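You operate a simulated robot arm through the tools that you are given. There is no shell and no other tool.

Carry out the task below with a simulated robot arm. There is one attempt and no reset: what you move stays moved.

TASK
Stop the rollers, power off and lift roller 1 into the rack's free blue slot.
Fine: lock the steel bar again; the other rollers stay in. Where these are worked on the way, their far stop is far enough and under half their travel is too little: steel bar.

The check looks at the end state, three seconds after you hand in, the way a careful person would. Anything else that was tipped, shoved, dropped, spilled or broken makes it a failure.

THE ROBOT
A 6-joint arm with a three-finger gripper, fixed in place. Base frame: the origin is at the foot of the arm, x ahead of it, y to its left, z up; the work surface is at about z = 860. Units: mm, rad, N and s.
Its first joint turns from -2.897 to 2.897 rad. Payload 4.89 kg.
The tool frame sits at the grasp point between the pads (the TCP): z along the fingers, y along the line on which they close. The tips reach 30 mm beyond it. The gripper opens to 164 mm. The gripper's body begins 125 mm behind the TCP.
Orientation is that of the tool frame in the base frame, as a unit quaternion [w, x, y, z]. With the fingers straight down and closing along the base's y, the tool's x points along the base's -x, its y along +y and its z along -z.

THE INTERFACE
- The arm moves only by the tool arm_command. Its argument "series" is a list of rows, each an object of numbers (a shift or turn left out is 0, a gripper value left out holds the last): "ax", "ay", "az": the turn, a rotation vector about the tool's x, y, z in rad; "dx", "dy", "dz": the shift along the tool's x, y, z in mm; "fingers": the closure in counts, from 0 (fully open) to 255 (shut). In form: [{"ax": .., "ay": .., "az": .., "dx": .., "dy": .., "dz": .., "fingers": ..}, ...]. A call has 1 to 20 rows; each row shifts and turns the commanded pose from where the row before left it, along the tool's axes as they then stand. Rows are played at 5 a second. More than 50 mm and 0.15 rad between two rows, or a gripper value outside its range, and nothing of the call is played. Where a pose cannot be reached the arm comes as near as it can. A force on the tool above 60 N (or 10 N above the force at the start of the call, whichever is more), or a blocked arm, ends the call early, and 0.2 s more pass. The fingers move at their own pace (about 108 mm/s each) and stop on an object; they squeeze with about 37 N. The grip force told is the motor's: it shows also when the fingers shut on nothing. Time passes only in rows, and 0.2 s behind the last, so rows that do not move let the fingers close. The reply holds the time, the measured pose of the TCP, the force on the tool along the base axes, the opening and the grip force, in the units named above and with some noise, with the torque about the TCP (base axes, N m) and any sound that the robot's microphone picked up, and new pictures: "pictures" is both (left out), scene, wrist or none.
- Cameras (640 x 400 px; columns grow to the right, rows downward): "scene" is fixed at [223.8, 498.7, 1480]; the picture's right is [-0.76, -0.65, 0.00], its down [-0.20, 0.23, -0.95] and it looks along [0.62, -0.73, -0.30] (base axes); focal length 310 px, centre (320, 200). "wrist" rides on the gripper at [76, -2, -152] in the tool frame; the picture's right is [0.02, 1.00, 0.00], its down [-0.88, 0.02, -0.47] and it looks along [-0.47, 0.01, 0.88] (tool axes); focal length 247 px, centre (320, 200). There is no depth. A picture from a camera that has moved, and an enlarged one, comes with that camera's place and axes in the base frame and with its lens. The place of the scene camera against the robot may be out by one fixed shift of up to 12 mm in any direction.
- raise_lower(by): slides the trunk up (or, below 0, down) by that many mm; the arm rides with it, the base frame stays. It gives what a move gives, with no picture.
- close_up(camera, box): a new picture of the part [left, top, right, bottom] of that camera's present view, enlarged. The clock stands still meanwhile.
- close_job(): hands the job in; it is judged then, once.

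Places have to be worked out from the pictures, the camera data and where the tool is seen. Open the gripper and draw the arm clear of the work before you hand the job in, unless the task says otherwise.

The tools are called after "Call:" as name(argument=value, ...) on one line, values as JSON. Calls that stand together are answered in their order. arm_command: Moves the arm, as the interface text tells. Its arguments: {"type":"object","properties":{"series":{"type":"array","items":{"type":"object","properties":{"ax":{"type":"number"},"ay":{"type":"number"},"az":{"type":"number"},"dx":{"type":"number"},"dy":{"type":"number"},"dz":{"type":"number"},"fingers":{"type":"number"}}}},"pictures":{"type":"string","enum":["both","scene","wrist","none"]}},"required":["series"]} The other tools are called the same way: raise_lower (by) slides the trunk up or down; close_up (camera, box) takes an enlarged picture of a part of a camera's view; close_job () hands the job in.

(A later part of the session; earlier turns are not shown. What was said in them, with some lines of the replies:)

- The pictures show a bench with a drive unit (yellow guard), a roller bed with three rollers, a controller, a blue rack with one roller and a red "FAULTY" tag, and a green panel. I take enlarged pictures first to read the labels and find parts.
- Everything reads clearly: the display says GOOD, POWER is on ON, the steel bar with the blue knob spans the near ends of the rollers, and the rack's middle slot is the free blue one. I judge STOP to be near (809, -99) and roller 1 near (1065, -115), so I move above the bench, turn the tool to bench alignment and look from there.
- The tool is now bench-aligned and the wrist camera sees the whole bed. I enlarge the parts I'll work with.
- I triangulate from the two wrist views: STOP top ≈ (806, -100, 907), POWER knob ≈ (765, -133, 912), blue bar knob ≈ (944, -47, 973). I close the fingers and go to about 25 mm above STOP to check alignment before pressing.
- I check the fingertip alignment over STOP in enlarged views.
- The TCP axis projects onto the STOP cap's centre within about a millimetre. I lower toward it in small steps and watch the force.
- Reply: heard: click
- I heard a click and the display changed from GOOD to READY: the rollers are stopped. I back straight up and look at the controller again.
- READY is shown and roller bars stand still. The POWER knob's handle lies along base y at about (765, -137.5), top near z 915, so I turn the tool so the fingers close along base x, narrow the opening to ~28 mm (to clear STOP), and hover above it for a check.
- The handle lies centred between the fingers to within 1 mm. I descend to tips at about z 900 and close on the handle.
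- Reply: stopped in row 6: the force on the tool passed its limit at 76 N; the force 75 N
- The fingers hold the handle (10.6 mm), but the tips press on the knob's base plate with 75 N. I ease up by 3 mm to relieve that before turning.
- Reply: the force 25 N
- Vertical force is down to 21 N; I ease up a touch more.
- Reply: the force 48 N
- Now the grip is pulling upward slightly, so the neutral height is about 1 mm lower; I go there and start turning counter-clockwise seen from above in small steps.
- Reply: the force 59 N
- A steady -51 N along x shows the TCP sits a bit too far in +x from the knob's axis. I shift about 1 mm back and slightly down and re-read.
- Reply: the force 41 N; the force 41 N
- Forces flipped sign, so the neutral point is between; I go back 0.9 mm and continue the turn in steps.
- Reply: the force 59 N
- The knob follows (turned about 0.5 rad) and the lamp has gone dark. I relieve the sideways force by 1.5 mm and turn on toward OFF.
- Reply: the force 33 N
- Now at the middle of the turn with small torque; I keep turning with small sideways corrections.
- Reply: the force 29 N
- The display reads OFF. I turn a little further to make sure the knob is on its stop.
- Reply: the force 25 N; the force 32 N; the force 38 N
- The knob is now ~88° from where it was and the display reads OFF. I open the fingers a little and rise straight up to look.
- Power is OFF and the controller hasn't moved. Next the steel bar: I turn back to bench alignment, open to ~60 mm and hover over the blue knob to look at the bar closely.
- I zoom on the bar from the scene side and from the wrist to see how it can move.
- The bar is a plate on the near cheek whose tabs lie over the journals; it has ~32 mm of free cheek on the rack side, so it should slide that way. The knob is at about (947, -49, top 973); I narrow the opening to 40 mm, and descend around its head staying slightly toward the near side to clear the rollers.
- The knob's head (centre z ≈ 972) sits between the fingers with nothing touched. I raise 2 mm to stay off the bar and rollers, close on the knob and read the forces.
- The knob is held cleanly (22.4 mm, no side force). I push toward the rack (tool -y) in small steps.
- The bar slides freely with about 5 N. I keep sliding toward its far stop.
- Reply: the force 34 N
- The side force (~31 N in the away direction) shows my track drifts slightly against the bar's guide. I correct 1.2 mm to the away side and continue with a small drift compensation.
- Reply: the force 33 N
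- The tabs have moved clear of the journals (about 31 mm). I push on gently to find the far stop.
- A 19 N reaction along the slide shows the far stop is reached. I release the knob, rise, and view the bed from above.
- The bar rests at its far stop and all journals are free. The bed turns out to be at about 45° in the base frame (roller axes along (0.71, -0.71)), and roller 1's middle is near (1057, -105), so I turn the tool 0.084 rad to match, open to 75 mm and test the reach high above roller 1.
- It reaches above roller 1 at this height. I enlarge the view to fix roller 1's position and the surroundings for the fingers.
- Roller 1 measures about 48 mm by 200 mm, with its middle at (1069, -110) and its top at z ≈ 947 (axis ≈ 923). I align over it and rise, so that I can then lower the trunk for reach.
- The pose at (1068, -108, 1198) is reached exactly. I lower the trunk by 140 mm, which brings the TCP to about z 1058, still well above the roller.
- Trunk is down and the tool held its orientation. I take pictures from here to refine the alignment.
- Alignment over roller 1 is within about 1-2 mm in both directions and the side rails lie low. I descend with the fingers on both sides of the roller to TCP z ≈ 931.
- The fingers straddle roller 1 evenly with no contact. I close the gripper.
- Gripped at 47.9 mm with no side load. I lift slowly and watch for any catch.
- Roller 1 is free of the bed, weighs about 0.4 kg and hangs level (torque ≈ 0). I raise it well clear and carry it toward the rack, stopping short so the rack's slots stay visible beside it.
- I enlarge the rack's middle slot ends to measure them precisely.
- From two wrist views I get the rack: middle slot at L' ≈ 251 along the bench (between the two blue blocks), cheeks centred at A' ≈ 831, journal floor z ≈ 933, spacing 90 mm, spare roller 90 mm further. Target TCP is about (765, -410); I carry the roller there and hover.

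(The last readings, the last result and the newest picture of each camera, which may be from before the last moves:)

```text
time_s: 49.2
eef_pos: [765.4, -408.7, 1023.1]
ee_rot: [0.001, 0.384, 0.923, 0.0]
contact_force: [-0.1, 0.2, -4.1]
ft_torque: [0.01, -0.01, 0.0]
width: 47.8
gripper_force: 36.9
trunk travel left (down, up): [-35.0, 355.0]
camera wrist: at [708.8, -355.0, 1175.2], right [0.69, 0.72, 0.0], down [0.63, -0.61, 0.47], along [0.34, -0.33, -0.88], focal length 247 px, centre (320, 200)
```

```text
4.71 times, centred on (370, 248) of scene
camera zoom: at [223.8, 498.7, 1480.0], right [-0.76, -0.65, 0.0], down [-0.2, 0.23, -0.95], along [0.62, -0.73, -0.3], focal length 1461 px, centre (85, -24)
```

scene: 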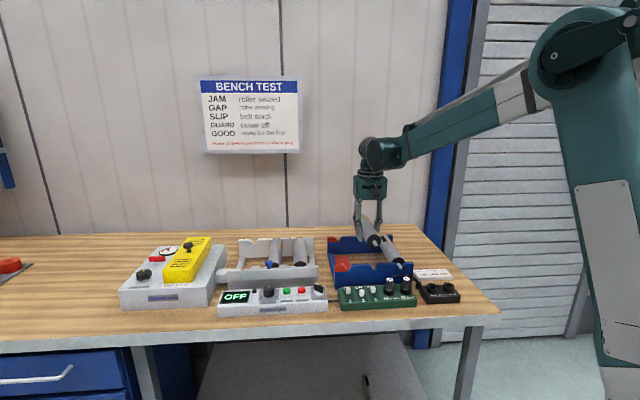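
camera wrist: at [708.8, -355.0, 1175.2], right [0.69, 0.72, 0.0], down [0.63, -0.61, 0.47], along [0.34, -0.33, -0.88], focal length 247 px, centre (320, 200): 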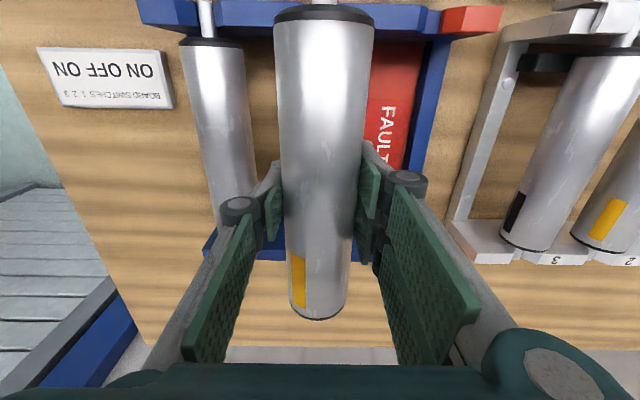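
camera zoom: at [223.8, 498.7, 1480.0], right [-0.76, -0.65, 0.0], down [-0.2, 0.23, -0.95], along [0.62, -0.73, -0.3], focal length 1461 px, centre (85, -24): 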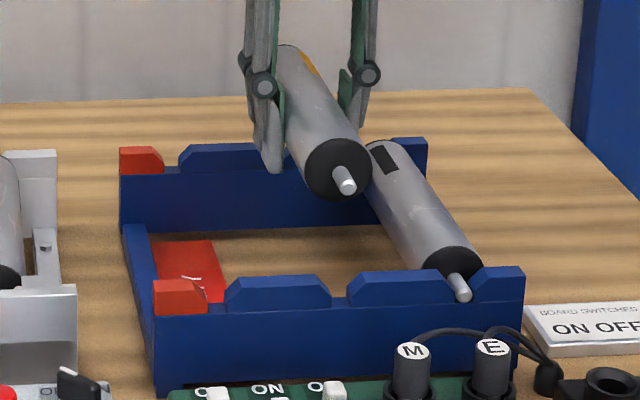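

The held journal lines up with the middle notch to within 1-3 mm. I correct slightly (1.5 mm toward the spare, 2.3 mm to the far side for end clearance) and lower to just above the notches for another check.

Call:
arm_command(series=[{"dx": -2.3, "dy": -1.5}, {"dz": 20}, {"dz": 20}, {"dz": 15}, {}, {}], pictures="both")

Call:
close_up(camera="wrist", box=[180, 0, 460, 60])

Call:
close_up(camera="scene", box=[330, 220, 420, 290])

Call:
close_up(camera="wrist", box=[240, 200, 400, 330])

```text
time_s: 50.6
eef_pos: [766.3, -412.1, 968.0]
ee_rot: [0.0, 0.384, 0.923, 0.0]
contact_force: [-0.7, -0.2, -4.4]
ft_torque: [0.03, -0.02, -0.02]
width: 47.7
gripper_force: 37.2
trunk travel left (down, up): [-35.0, 355.0]
camera wrist: at [709.7, -357.4, 1120.0], right [0.69, 0.72, 0.0], down [0.63, -0.61, 0.47], along [0.34, -0.33, -0.88], focal length 247 px, centre (320, 200)
```

scene: 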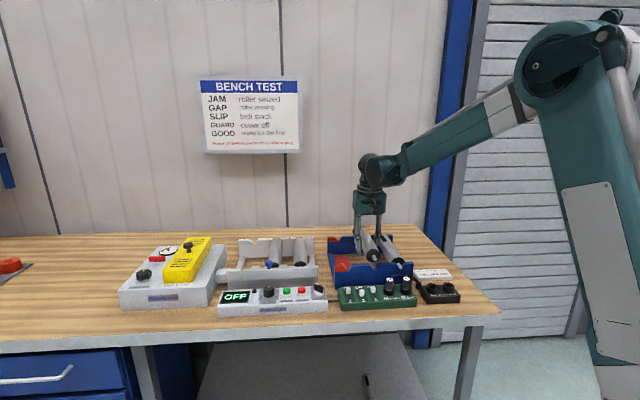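
wrist: 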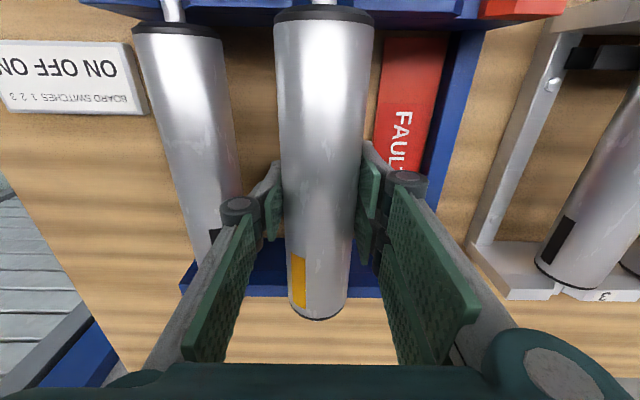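

```text
2.29 times, centred on (320, 30) of wrist
camera zoom: at [709.7, -357.4, 1120.0], right [0.69, 0.72, 0.0], down [0.63, -0.61, 0.47], along [0.34, -0.33, -0.88], focal length 564 px, centre (320, 589)
```

zoom: 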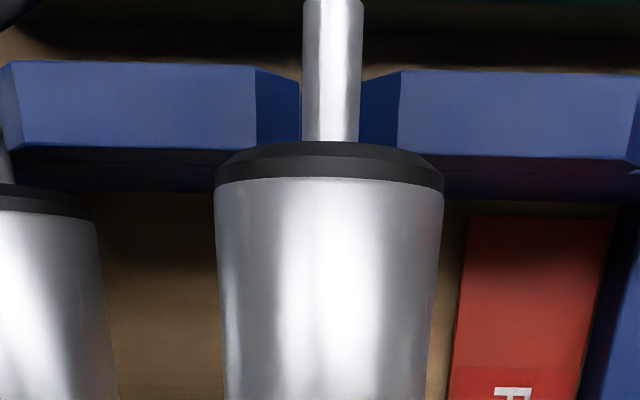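

```text
5.71 times, centred on (375, 255) of scene
camera zoom: at [223.8, 498.7, 1480.0], right [-0.76, -0.65, 0.0], down [-0.2, 0.23, -0.95], along [0.62, -0.73, -0.3], focal length 1774 px, centre (6, -114)
```

zoom: 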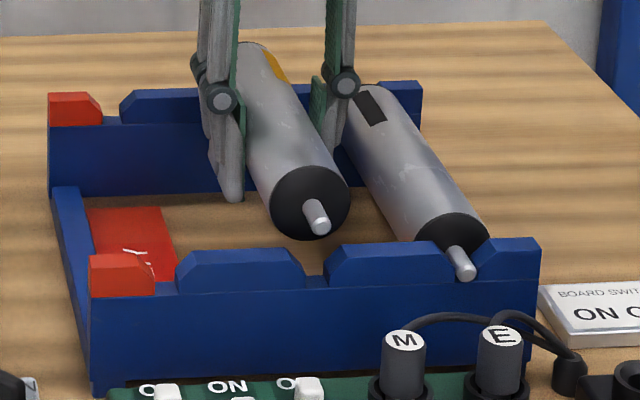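

```text
3.08 times, centred on (320, 265) of wrist
camera zoom: at [709.7, -357.4, 1120.0], right [0.69, 0.72, 0.0], down [0.63, -0.61, 0.47], along [0.34, -0.33, -0.88], focal length 760 px, centre (320, 0)
```

zoom: 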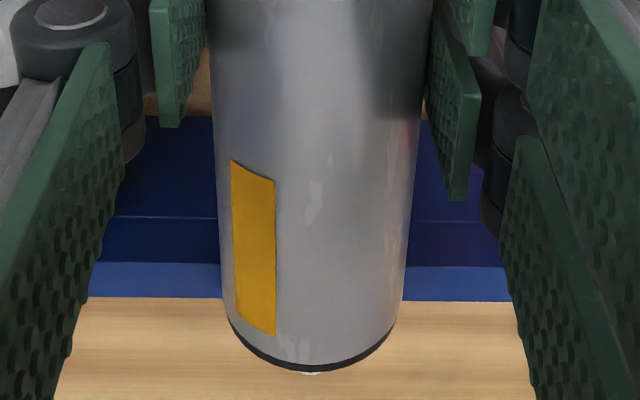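

Everything lines up: journal centred in the notch within 0.5 mm and ~5 mm end clearance at both cheeks. I lower into the slot in small steps, watching the vertical force.

Call:
arm_command(series=[{"dz": 6}, {"dz": 5}, {"dz": 4}, {"dz": 3}, {}], pictures="scene")

Call:
close_up(camera="scene", box=[330, 220, 420, 290])

Call:
close_up(camera="wrist", box=[180, 0, 460, 60])

```text
time_s: 51.8
eef_pos: [765.1, -411.9, 949.8]
ee_rot: [0.0, 0.384, 0.924, 0.0]
contact_force: [0.5, 0.1, -4.2]
ft_torque: [0.0, 0.01, -0.01]
width: 47.6
gripper_force: 36.7
trunk travel left (down, up): [-35.0, 355.0]
```

scene: 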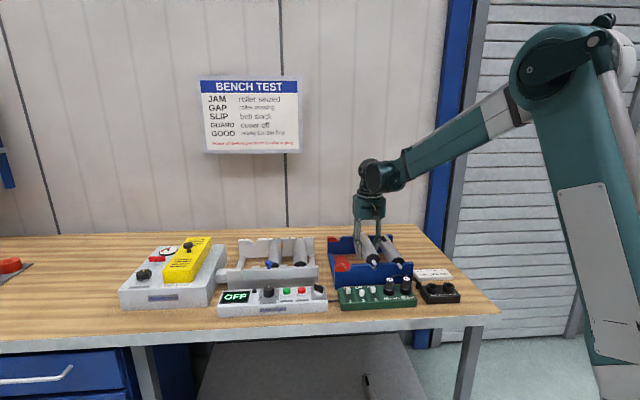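

```text
5.71 times, centred on (375, 255) of scene
camera zoom: at [223.8, 498.7, 1480.0], right [-0.76, -0.65, 0.0], down [-0.2, 0.23, -0.95], along [0.62, -0.73, -0.3], focal length 1774 px, centre (6, -114)
```

zoom: 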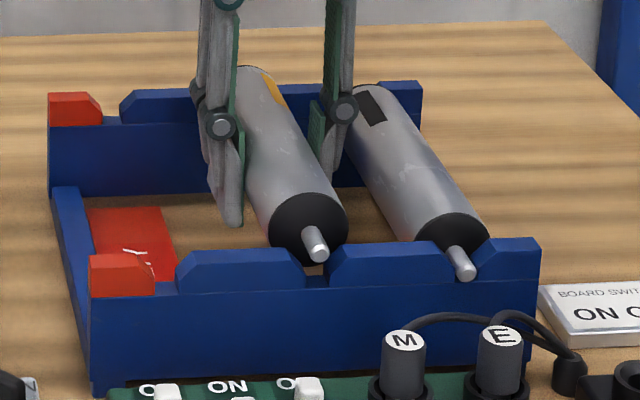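

```text
2.29 times, centred on (320, 30) of wrist
camera zoom: at [709.9, -357.9, 1102.0], right [0.69, 0.72, 0.0], down [0.63, -0.61, 0.47], along [0.34, -0.33, -0.88], focal length 564 px, centre (320, 589)
```

zoom: 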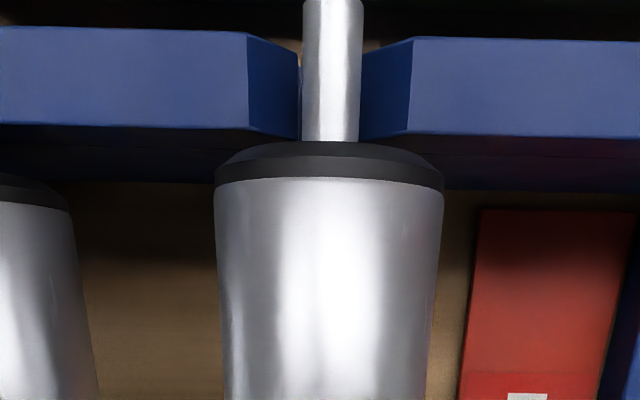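

The journal has entered the notch centred; comparing with the spare it needs about 14 mm more. I continue down with finer steps.

Call:
arm_command(series=[{"dz": 5}, {"dz": 4}, {"dz": 2}, {}], pictures="none")

```text
time_s: 52.8
eef_pos: [765.7, -412.1, 939.2]
ee_rot: [-0.001, 0.384, 0.923, -0.001]
contact_force: [-0.4, -0.3, -4.2]
ft_torque: [-0.02, 0.01, 0.02]
width: 47.8
gripper_force: 36.6
trunk travel left (down, up): [-35.0, 355.0]
```

Still carrying the full weight at z 939; I go on in 1-2 mm steps.

Call:
arm_command(series=[{"dz": 1.5}, {"dz": 1}, {"dz": 1}, {}], pictures="scene")

Call:
close_up(camera="scene", box=[330, 220, 420, 290])

```text
time_s: 53.8
eef_pos: [765.6, -411.3, 936.4]
ee_rot: [0.0, 0.383, 0.924, 0.0]
contact_force: [0.5, 1.3, -2.9]
ft_torque: [-0.01, -0.01, 0.0]
width: 47.4
gripper_force: 37.6
trunk travel left (down, up): [-35.0, 355.0]
```

scene: 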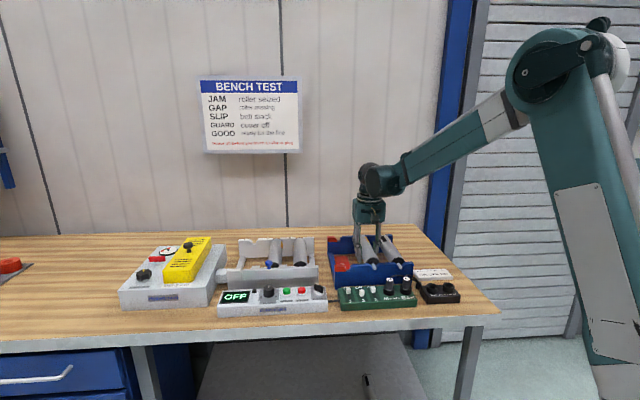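

```text
5.71 times, centred on (375, 255) of scene
camera zoom: at [223.8, 498.7, 1480.0], right [-0.76, -0.65, 0.0], down [-0.2, 0.23, -0.95], along [0.62, -0.73, -0.3], focal length 1774 px, centre (6, -114)
```

zoom: 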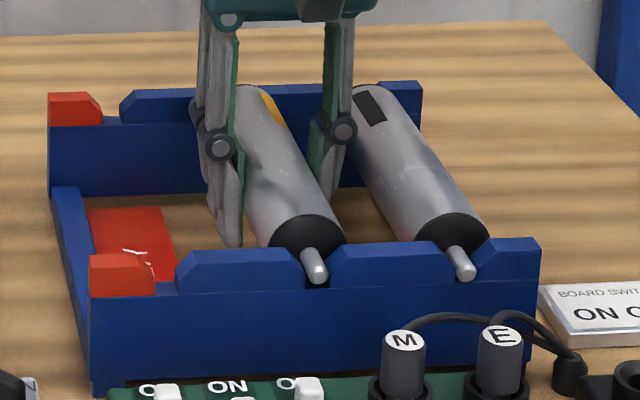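

Call:
arm_command(series=[{"dz": 0.7}, {}], pictures="none")

```text
time_s: 54.4
eef_pos: [765.1, -411.8, 935.0]
ee_rot: [0.0, 0.383, 0.924, 0.001]
contact_force: [0.1, 0.0, -3.2]
ft_torque: [0.01, 0.0, 0.0]
width: 47.7
gripper_force: 37.1
trunk travel left (down, up): [-35.0, 355.0]
```

Call:
arm_command(series=[{"dz": 0.8}, {"dz": 0.8}, {}], pictures="none")

```text
time_s: 55.2
eef_pos: [765.4, -411.1, 933.4]
ee_rot: [0.0, 0.384, 0.923, 0.0]
contact_force: [-0.4, 0.7, -3.8]
ft_torque: [0.03, -0.02, 0.0]
width: 47.7
gripper_force: 37.2
trunk travel left (down, up): [-35.0, 355.0]
```

The weight is still on the tool at z 933.4; I continue carefully.

Call:
arm_command(series=[{"dz": 0.8}, {"dz": 0.8}, {}], pictures="scene")

Call:
close_up(camera="scene", box=[350, 245, 410, 285])

Call:
close_up(camera="wrist", box=[180, 0, 460, 60])

```text
time_s: 56.0
eef_pos: [764.8, -410.7, 932.1]
ee_rot: [0.0, 0.384, 0.923, -0.001]
contact_force: [-0.2, 0.6, -3.5]
ft_torque: [0.0, 0.03, -0.01]
width: 47.8
gripper_force: 37.2
trunk travel left (down, up): [-35.0, 355.0]
```

scene: 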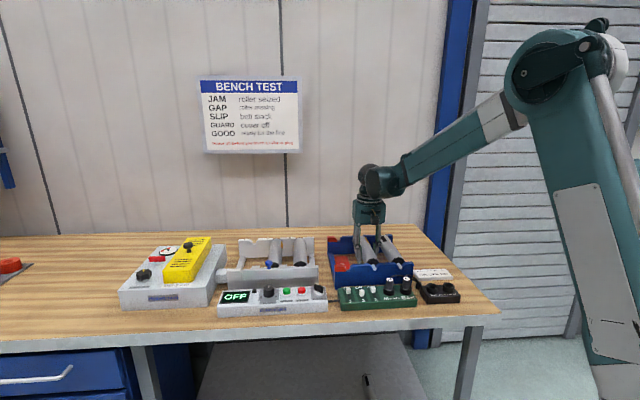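

```text
10.00 times, centred on (380, 265) of scene
camera zoom: at [223.8, 498.7, 1480.0], right [-0.76, -0.65, 0.0], down [-0.2, 0.23, -0.95], along [0.62, -0.73, -0.3], focal length 3104 px, centre (-280, -450)
```

zoom: 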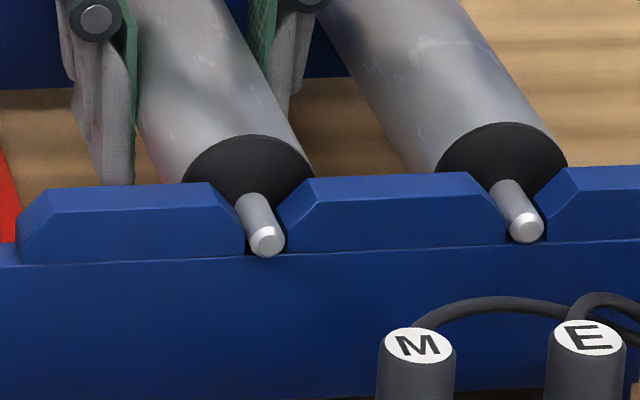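

```text
2.29 times, centred on (320, 30) of wrist
camera zoom: at [709.6, -358.0, 1083.8], right [0.69, 0.72, 0.0], down [0.63, -0.61, 0.47], along [0.34, -0.33, -0.88], focal length 564 px, centre (320, 589)
```

zoom: 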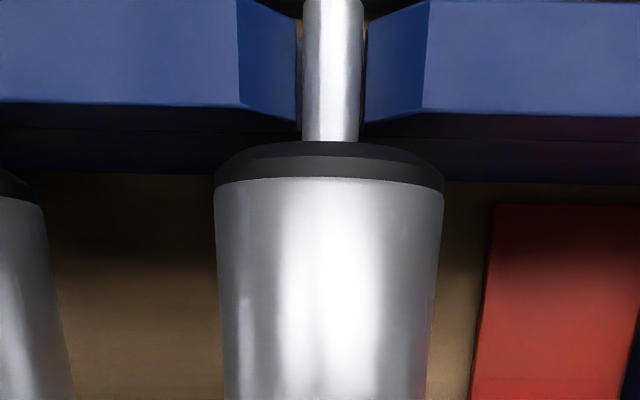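

The journal now sits at the same height over the cheek edge as the spare's. I lower another half millimetre at a time until the weight comes off.

Call:
arm_command(series=[{"dz": 0.6}, {"dz": 0.6}, {}], pictures="none")

```text
time_s: 56.8
eef_pos: [765.0, -410.7, 932.0]
ee_rot: [0.001, 0.383, 0.924, -0.001]
contact_force: [3.4, -0.3, 11.1]
ft_torque: [0.35, 0.34, -0.02]
width: 47.8
gripper_force: 36.7
trunk travel left (down, up): [-35.0, 355.0]
```

Contact: the force turned to +11 N, so the roller is seated. I back off 0.4 mm and open the fingers to ~66 mm.

Call:
arm_command(series=[{"dz": -0.4}, {"fingers": 175}, {"fingers": 152}, {}, {}], pictures="both")

Call:
close_up(camera="scene", box=[330, 220, 420, 290])

```text
time_s: 58.0
eef_pos: [764.3, -412.1, 932.1]
ee_rot: [0.0, 0.384, 0.923, 0.0]
contact_force: [0.1, -0.1, -0.3]
ft_torque: [-0.01, 0.01, 0.0]
width: 66.4
gripper_force: 0.0
trunk travel left (down, up): [-35.0, 355.0]
camera wrist: at [709.6, -358.2, 1083.4], right [0.69, 0.72, 0.0], down [0.63, -0.61, 0.47], along [0.34, -0.33, -0.88], focal length 247 px, centre (320, 200)
```

scene: 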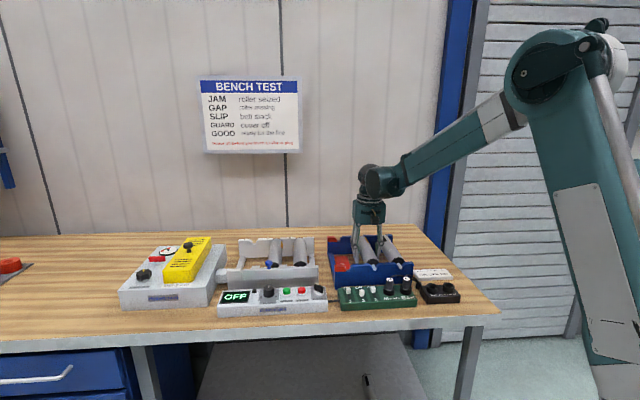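
wrist: 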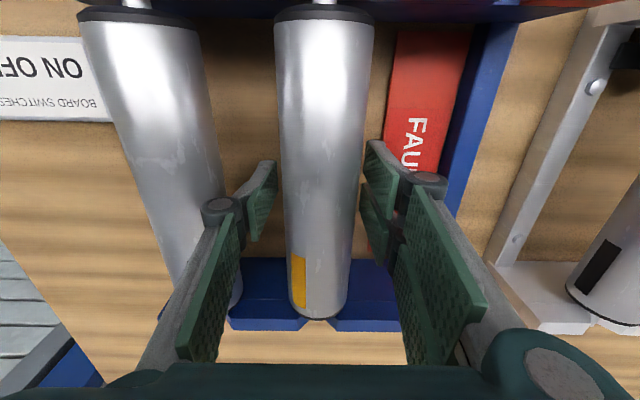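

```text
5.71 times, centred on (375, 255) of scene
camera zoom: at [223.8, 498.7, 1480.0], right [-0.76, -0.65, 0.0], down [-0.2, 0.23, -0.95], along [0.62, -0.73, -0.3], focal length 1774 px, centre (6, -114)
```

zoom: 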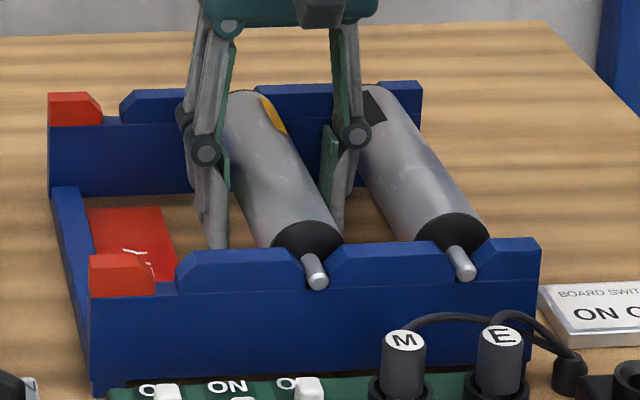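

Roller 1 rests in the middle blue slot, journals level with the spare's. I rise straight up, then travel to hover over the bar's blue knob, now expected near (923, -71).

Call:
arm_command(series=[{"dz": -15}, {"dz": -30}, {"dz": -40}, {"dz": -40}, {"dz": -20}, {"dx": 15, "dy": 39}, {"dx": 15, "dy": 39}, {"dx": 15, "dy": 39}, {"dx": 15, "dy": 39}, {"dx": 15, "dy": 39}, {"dx": 15, "dy": 39}, {"dx": 15, "dy": 39}, {"dx": 14, "dy": 40}, {"dx": 13.8, "dy": 40}, {}, {}], pictures="both")

Call:
close_up(camera="wrist", box=[180, 90, 460, 260])

Call:
close_up(camera="scene", box=[320, 220, 420, 295])

```text
time_s: 61.4
eef_pos: [920.6, -68.4, 1077.8]
ee_rot: [0.0, 0.383, 0.924, 0.0]
contact_force: [0.6, 0.5, 0.5]
ft_torque: [-0.02, 0.05, 0.01]
width: 66.4
gripper_force: 0.1
trunk travel left (down, up): [-35.0, 355.0]
camera wrist: at [866.0, -14.1, 1229.5], right [0.69, 0.72, 0.0], down [0.63, -0.61, 0.47], along [0.34, -0.33, -0.88], focal length 247 px, centre (320, 200)
```

scene: 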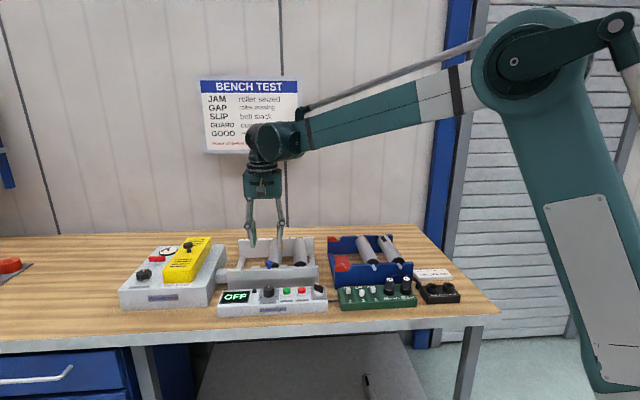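
wrist: 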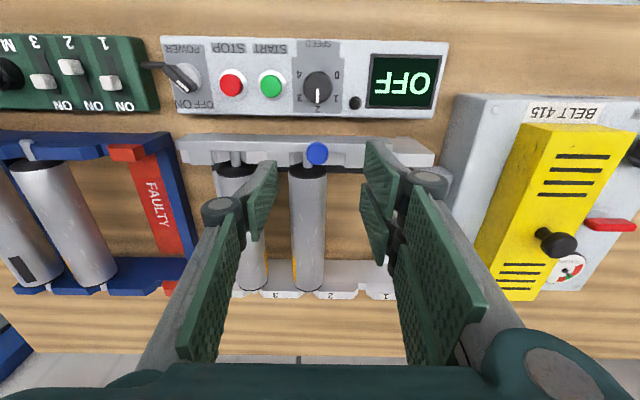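

```text
2.29 times, centred on (320, 175) of wrist
camera zoom: at [866.0, -14.1, 1229.5], right [0.69, 0.72, 0.0], down [0.63, -0.61, 0.47], along [0.34, -0.33, -0.88], focal length 564 px, centre (320, 257)
```

zoom: 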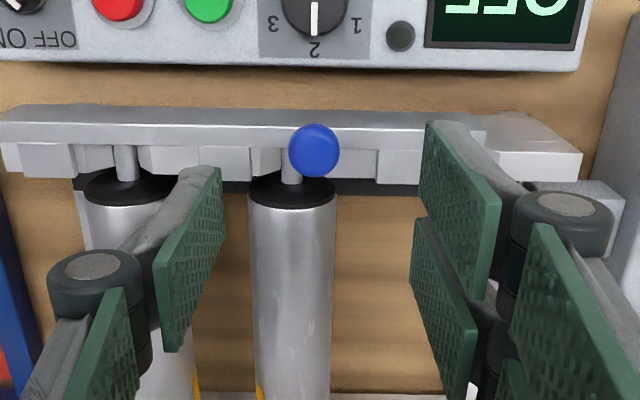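

```text
5.33 times, centred on (370, 258) of scene
camera zoom: at [223.8, 498.7, 1480.0], right [-0.76, -0.65, 0.0], down [-0.2, 0.23, -0.95], along [0.62, -0.73, -0.3], focal length 1656 px, centre (53, -107)
```

zoom: 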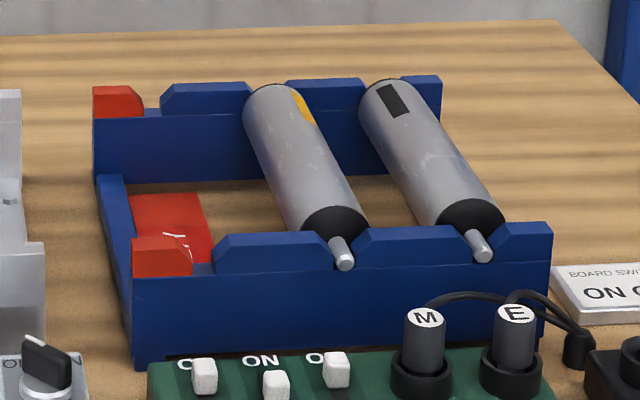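

Roller 1 is seated parallel to the spare in the free blue slot. The knob is 1.6 mm off my axis; I narrow to 40 mm, correct and descend around it.

Call:
arm_command(series=[{"dy": -1.6, "fingers": 193}, {"dz": 30}, {"dz": 30}, {"dz": 15}, {"dz": 7}, {"dz": 3}, {}], pictures="both")

Call:
close_up(camera="wrist", box=[240, 100, 400, 220])

Call:
close_up(camera="scene", box=[215, 230, 315, 300])

```text
time_s: 63.0
eef_pos: [920.9, -69.2, 991.7]
ee_rot: [0.0, 0.383, 0.924, 0.0]
contact_force: [-1.0, 0.2, -0.5]
ft_torque: [0.03, 0.03, -0.03]
width: 39.8
gripper_force: 0.0
trunk travel left (down, up): [-35.0, 355.0]
camera wrist: at [865.1, -15.6, 1143.3], right [0.69, 0.72, 0.0], down [0.63, -0.61, 0.47], along [0.34, -0.33, -0.88], focal length 247 px, centre (320, 200)
```

scene: 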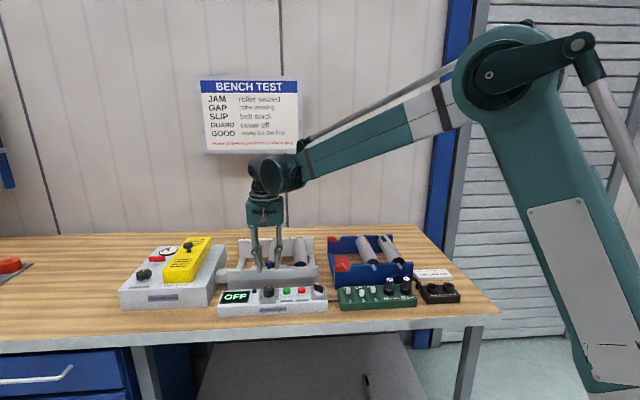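
wrist: 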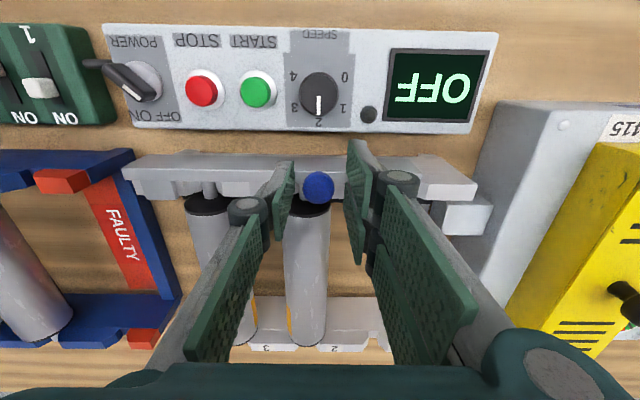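

```text
3.33 times, centred on (320, 160) of wrist
camera zoom: at [865.1, -15.6, 1143.3], right [0.69, 0.72, 0.0], down [0.63, -0.61, 0.47], along [0.34, -0.33, -0.88], focal length 823 px, centre (320, 333)
```

zoom: 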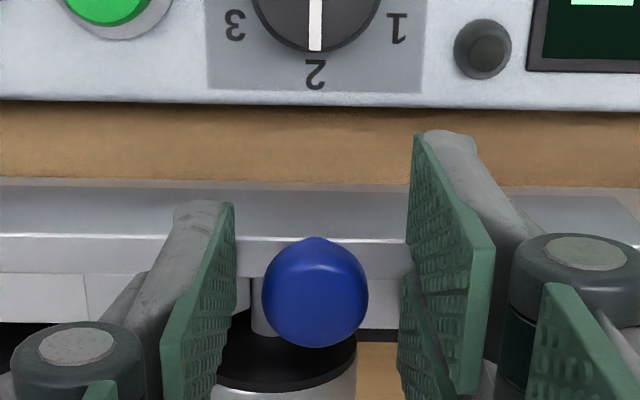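

```text
5.71 times, centred on (265, 265) of scene
camera zoom: at [223.8, 498.7, 1480.0], right [-0.76, -0.65, 0.0], down [-0.2, 0.23, -0.95], along [0.62, -0.73, -0.3], focal length 1774 px, centre (634, -171)
```

zoom: 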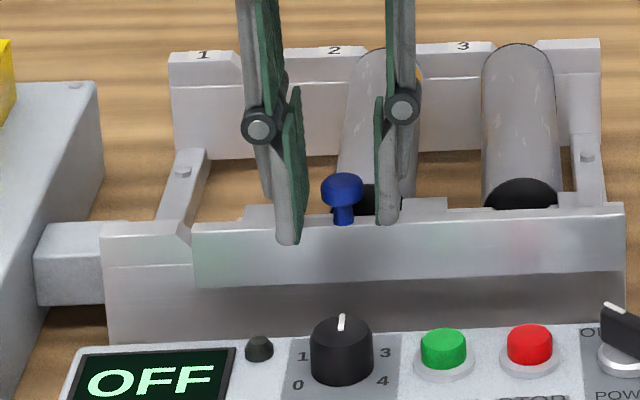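

The knob is between the fingers, clear of everything. I close on it, then slide back toward the drive in small steps.

Call:
arm_command(series=[{"fingers": 255}, {}, {}, {"dy": 3}, {"dy": 3}, {"dy": 4}, {}], pictures="wrist")

```text
time_s: 64.6
eef_pos: [927.5, -62.1, 990.8]
ee_rot: [0.0, 0.384, 0.923, -0.001]
contact_force: [-3.1, 2.6, -2.0]
ft_torque: [0.06, 0.08, -0.04]
width: 22.2
gripper_force: 45.2
trunk travel left (down, up): [-35.0, 355.0]
camera wrist: at [872.0, -8.7, 1143.3], right [0.69, 0.72, 0.0], down [0.63, -0.61, 0.47], along [0.34, -0.33, -0.88], focal length 247 px, centre (320, 200)
```

wrist: 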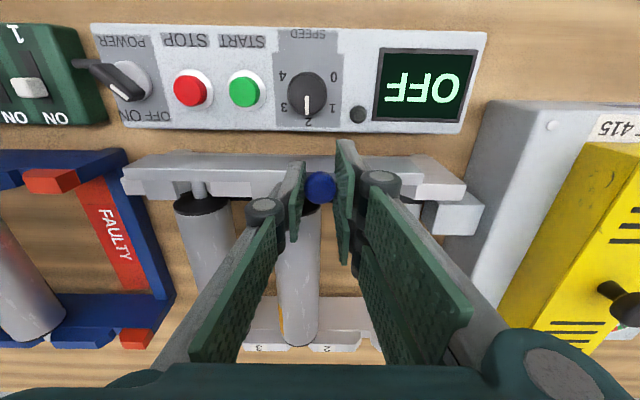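

The bar follows with only a few newtons. I continue toward the locked end.

Call:
arm_command(series=[{"dy": 4}, {"dy": 4}, {"dy": 4}, {"dy": 4}, {}], pictures="none")

```text
time_s: 65.8
eef_pos: [939.1, -50.4, 992.0]
ee_rot: [0.0, 0.384, 0.924, 0.0]
contact_force: [-2.6, 2.1, -1.7]
ft_torque: [0.04, 0.01, -0.04]
width: 22.5
gripper_force: 45.4
trunk travel left (down, up): [-35.0, 355.0]
```

Call:
arm_command(series=[{"dy": 3}, {"dy": 2}, {"dy": 1.5}, {}], pictures="none")

```text
time_s: 66.8
eef_pos: [944.1, -47.4, 991.0]
ee_rot: [0.0, 0.383, 0.924, 0.0]
contact_force: [-1.5, 4.8, -0.5]
ft_torque: [0.15, 0.12, -0.03]
width: 22.0
gripper_force: 45.0
trunk travel left (down, up): [-35.0, 355.0]
```

Call:
arm_command(series=[{"dy": 1}, {"dy": 1}, {}], pictures="wrist")

Call:
close_up(camera="scene", box=[215, 230, 335, 310])

```text
time_s: 67.6
eef_pos: [944.9, -46.2, 991.9]
ee_rot: [0.0, 0.384, 0.923, 0.0]
contact_force: [-18.2, -6.3, -8.4]
ft_torque: [-0.17, 0.34, -0.11]
width: 22.5
gripper_force: 45.3
trunk travel left (down, up): [-35.0, 355.0]
camera wrist: at [888.9, 7.9, 1143.3], right [0.69, 0.72, 0.0], down [0.63, -0.61, 0.47], along [0.34, -0.33, -0.88], focal length 247 px, centre (320, 200)
```

wrist: 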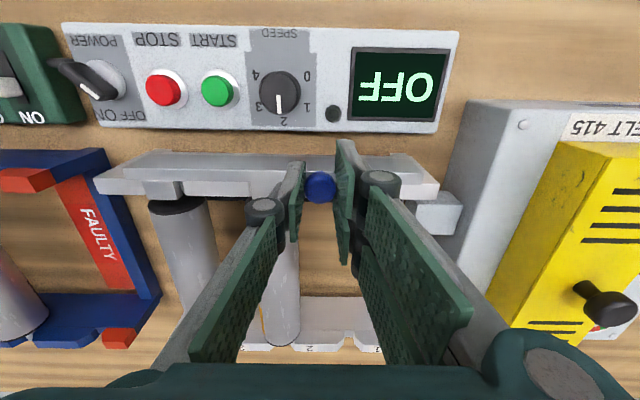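

```text
5.00 times, centred on (275, 270) of scene
camera zoom: at [223.8, 498.7, 1480.0], right [-0.76, -0.65, 0.0], down [-0.2, 0.23, -0.95], along [0.62, -0.73, -0.3], focal length 1552 px, centre (545, -150)
```

zoom: 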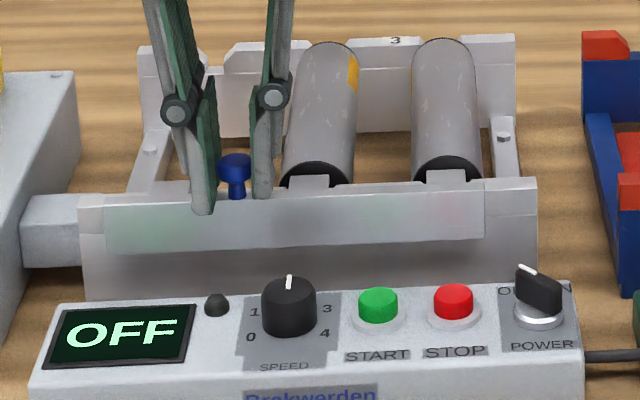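

The stop is felt (~17 N) and the bar's ends are back where they were at the start, tabs over the journals. I release the knob and rise clear.

Call:
arm_command(series=[{"dy": -0.4}, {"fingers": 193}, {"fingers": 193}, {"dz": -15}, {"dz": -40}, {"dz": -40}, {"dz": -40}, {}], pictures="both")

Call:
close_up(camera="scene", box=[215, 230, 335, 310])

Call:
close_up(camera="wrist", box=[150, 80, 470, 260])

Call:
close_up(camera="scene", box=[320, 220, 460, 310])

```text
time_s: 69.4
eef_pos: [944.5, -45.7, 1128.1]
ee_rot: [0.001, 0.383, 0.924, 0.0]
contact_force: [0.2, 0.1, 0.4]
ft_torque: [0.0, 0.02, -0.01]
width: 39.7
gripper_force: 0.0
trunk travel left (down, up): [-35.0, 355.0]
camera wrist: at [889.0, 8.8, 1279.1], right [0.69, 0.72, 0.0], down [0.63, -0.61, 0.47], along [0.34, -0.33, -0.88], focal length 247 px, centre (320, 200)
```

scene: 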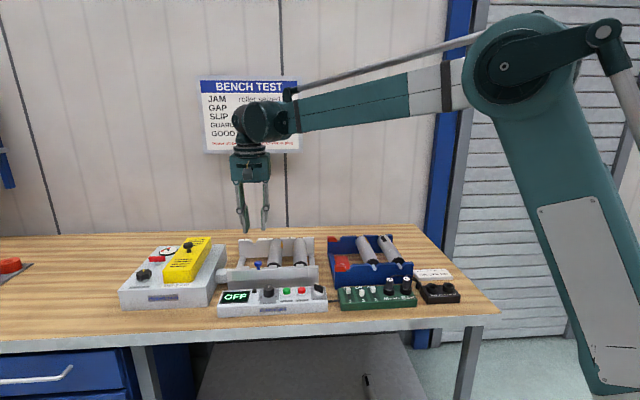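
wrist: 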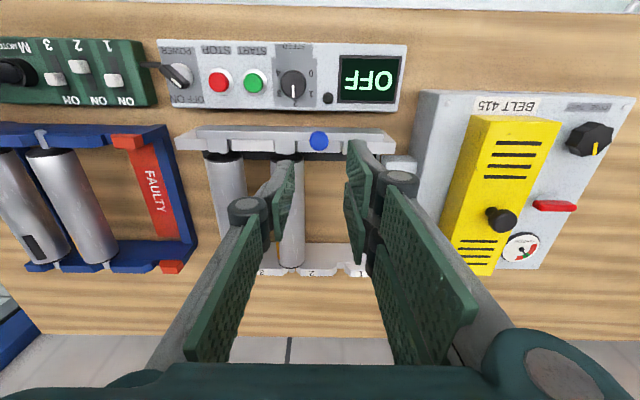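

```text
5.00 times, centred on (275, 270) of scene
camera zoom: at [223.8, 498.7, 1480.0], right [-0.76, -0.65, 0.0], down [-0.2, 0.23, -0.95], along [0.62, -0.73, -0.3], focal length 1552 px, centre (545, -150)
```

zoom: 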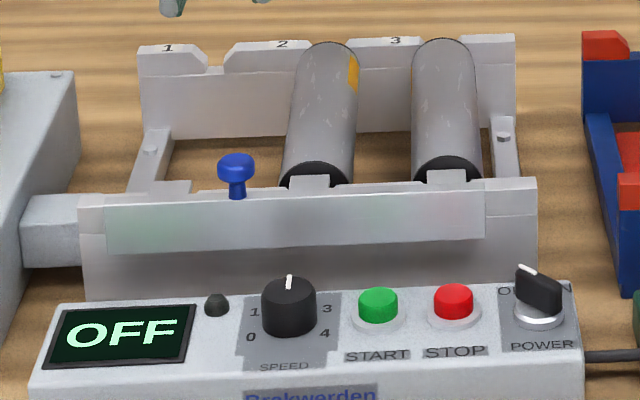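

```text
2.00 times, centred on (310, 170) of wrist
camera zoom: at [889.0, 8.8, 1279.1], right [0.69, 0.72, 0.0], down [0.63, -0.61, 0.47], along [0.34, -0.33, -0.88], focal length 494 px, centre (340, 260)
```

zoom: 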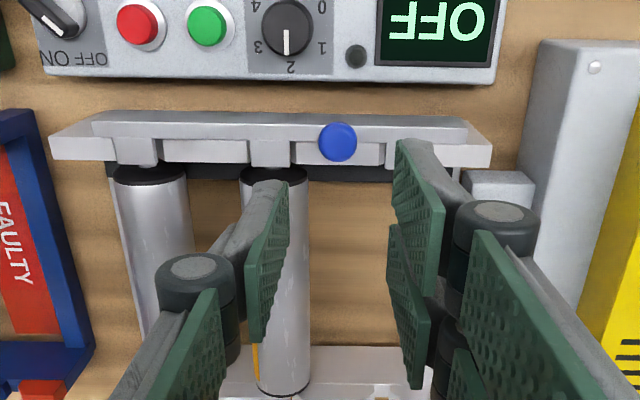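

```text
4.44 times, centred on (390, 265) of scene
camera zoom: at [223.8, 498.7, 1480.0], right [-0.76, -0.65, 0.0], down [-0.2, 0.23, -0.95], along [0.62, -0.73, -0.3], focal length 1380 px, centre (9, -89)
```

zoom: 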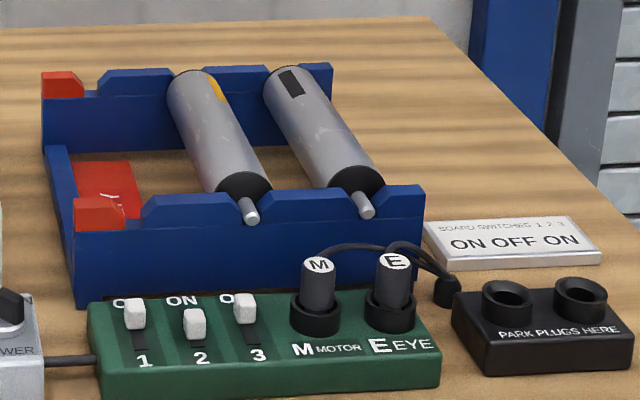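

All is in order: display OFF, bar back at its locked end with tabs over rollers 2 and 3, roller 1 seated in the free blue slot, switches and spare untouched. I draw the arm up and back and open the gripper fully.

Call:
arm_command(series=[{"dz": -40}, {"dz": -40}, {"dz": -40}, {"dz": -30, "fingers": 100}, {"dx": 30, "dy": -30, "fingers": 0}, {"dx": 30, "dy": -30}, {"dx": 30, "dy": -30}, {"dx": 30, "dy": -30}, {"dx": 30, "dy": -30}, {"dx": 30, "dy": -30}, {}, {}, {}], pictures="both")

Call:
close_up(camera="scene", box=[200, 220, 440, 320])

Call:
close_up(camera="scene", box=[110, 220, 240, 320])

```text
time_s: 72.2
eef_pos: [690.8, -44.3, 1276.1]
ee_rot: [0.0, 0.383, 0.924, 0.0]
contact_force: [-0.2, -0.5, 0.7]
ft_torque: [0.02, -0.03, -0.03]
width: 164.2
gripper_force: 0.0
trunk travel left (down, up): [-35.0, 355.0]
camera wrist: at [635.0, 9.2, 1427.7], right [0.69, 0.72, 0.0], down [0.63, -0.61, 0.47], along [0.34, -0.33, -0.88], focal length 247 px, centre (320, 200)
```

scene: 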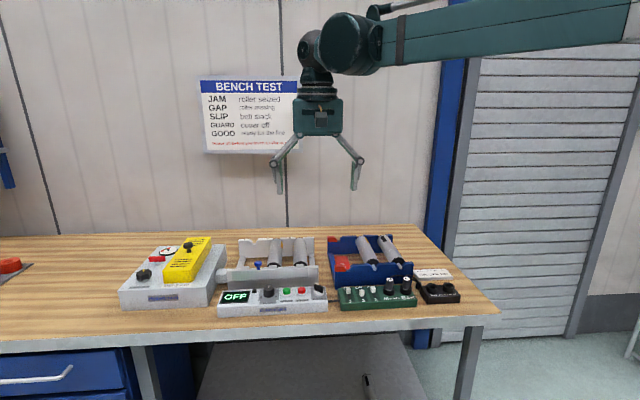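
wrist: 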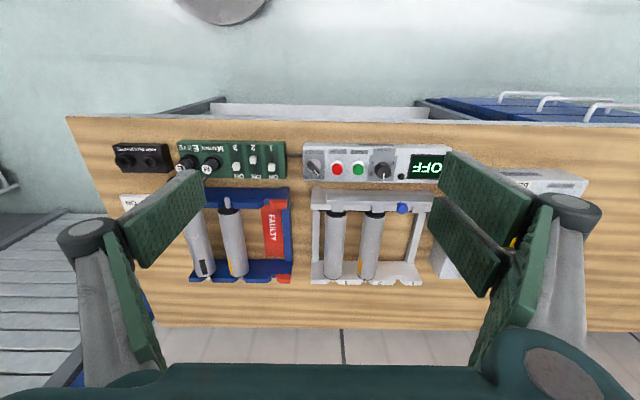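

```text
2.67 times, centred on (320, 270) of scene
camera zoom: at [223.8, 498.7, 1480.0], right [-0.76, -0.65, 0.0], down [-0.2, 0.23, -0.95], along [0.62, -0.73, -0.3], focal length 828 px, centre (320, 13)
```

zoom: 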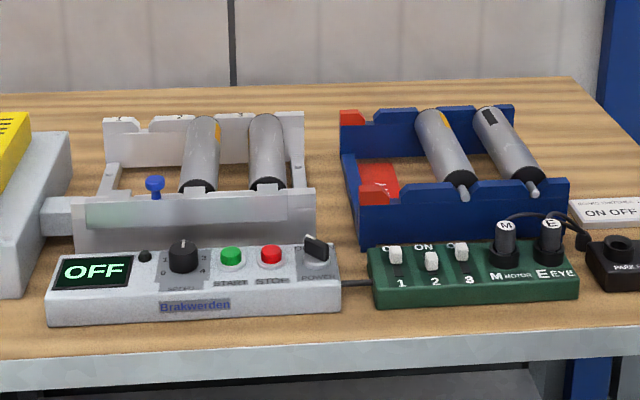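

```text
4.00 times, centred on (175, 270) of scene
camera zoom: at [223.8, 498.7, 1480.0], right [-0.76, -0.65, 0.0], down [-0.2, 0.23, -0.95], along [0.62, -0.73, -0.3], focal length 1242 px, centre (900, -80)
```

zoom: 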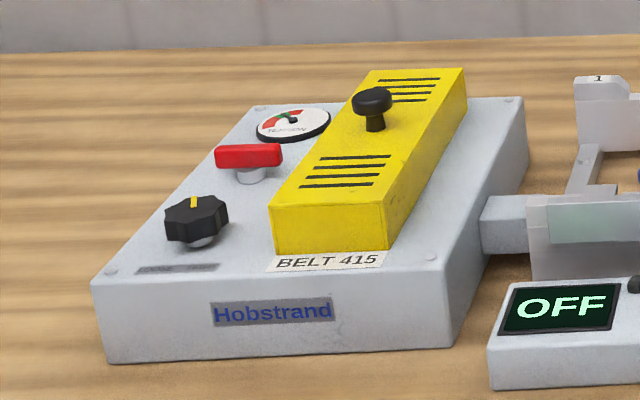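

The final pictures show power OFF, the bar locked over rollers 2 and 3, roller 1 resting in the free blue slot, the drive unit and the rest untouched, and the arm clear with the gripper open. I hand the job in.

Call:
close_job()

```text
The job is handed in.
```

The job is handed in; I have not seen the check's verdict. At hand-in the final pictures and readings showed:

- **Rollers and power:** I pressed STOP and the display went from GOOD to READY. I then turned POWER, and the display reads OFF.
- **Steel bar:** I slid it about 33 mm to its far stop to free the rollers. Afterwards I slid it back until it met the locked stop, with its tabs again over rollers 2 and 3.
- **Roller 1:** It sits in the rack's middle blue slot, with its journals at the same height as the spare roller's.
- **Everything else:** Rollers 2 and 3 are still in the bed. The spare roller, switches, plugs and drive unit look as they did at the start.
- **Arm:** It is drawn back above the bench with the gripper fully open.

While I was gripping the POWER knob, the fingertips briefly pressed on its base with about 76 N, which stopped that move. I eased off, and the pictures afterwards showed no shift or damage to the controller.
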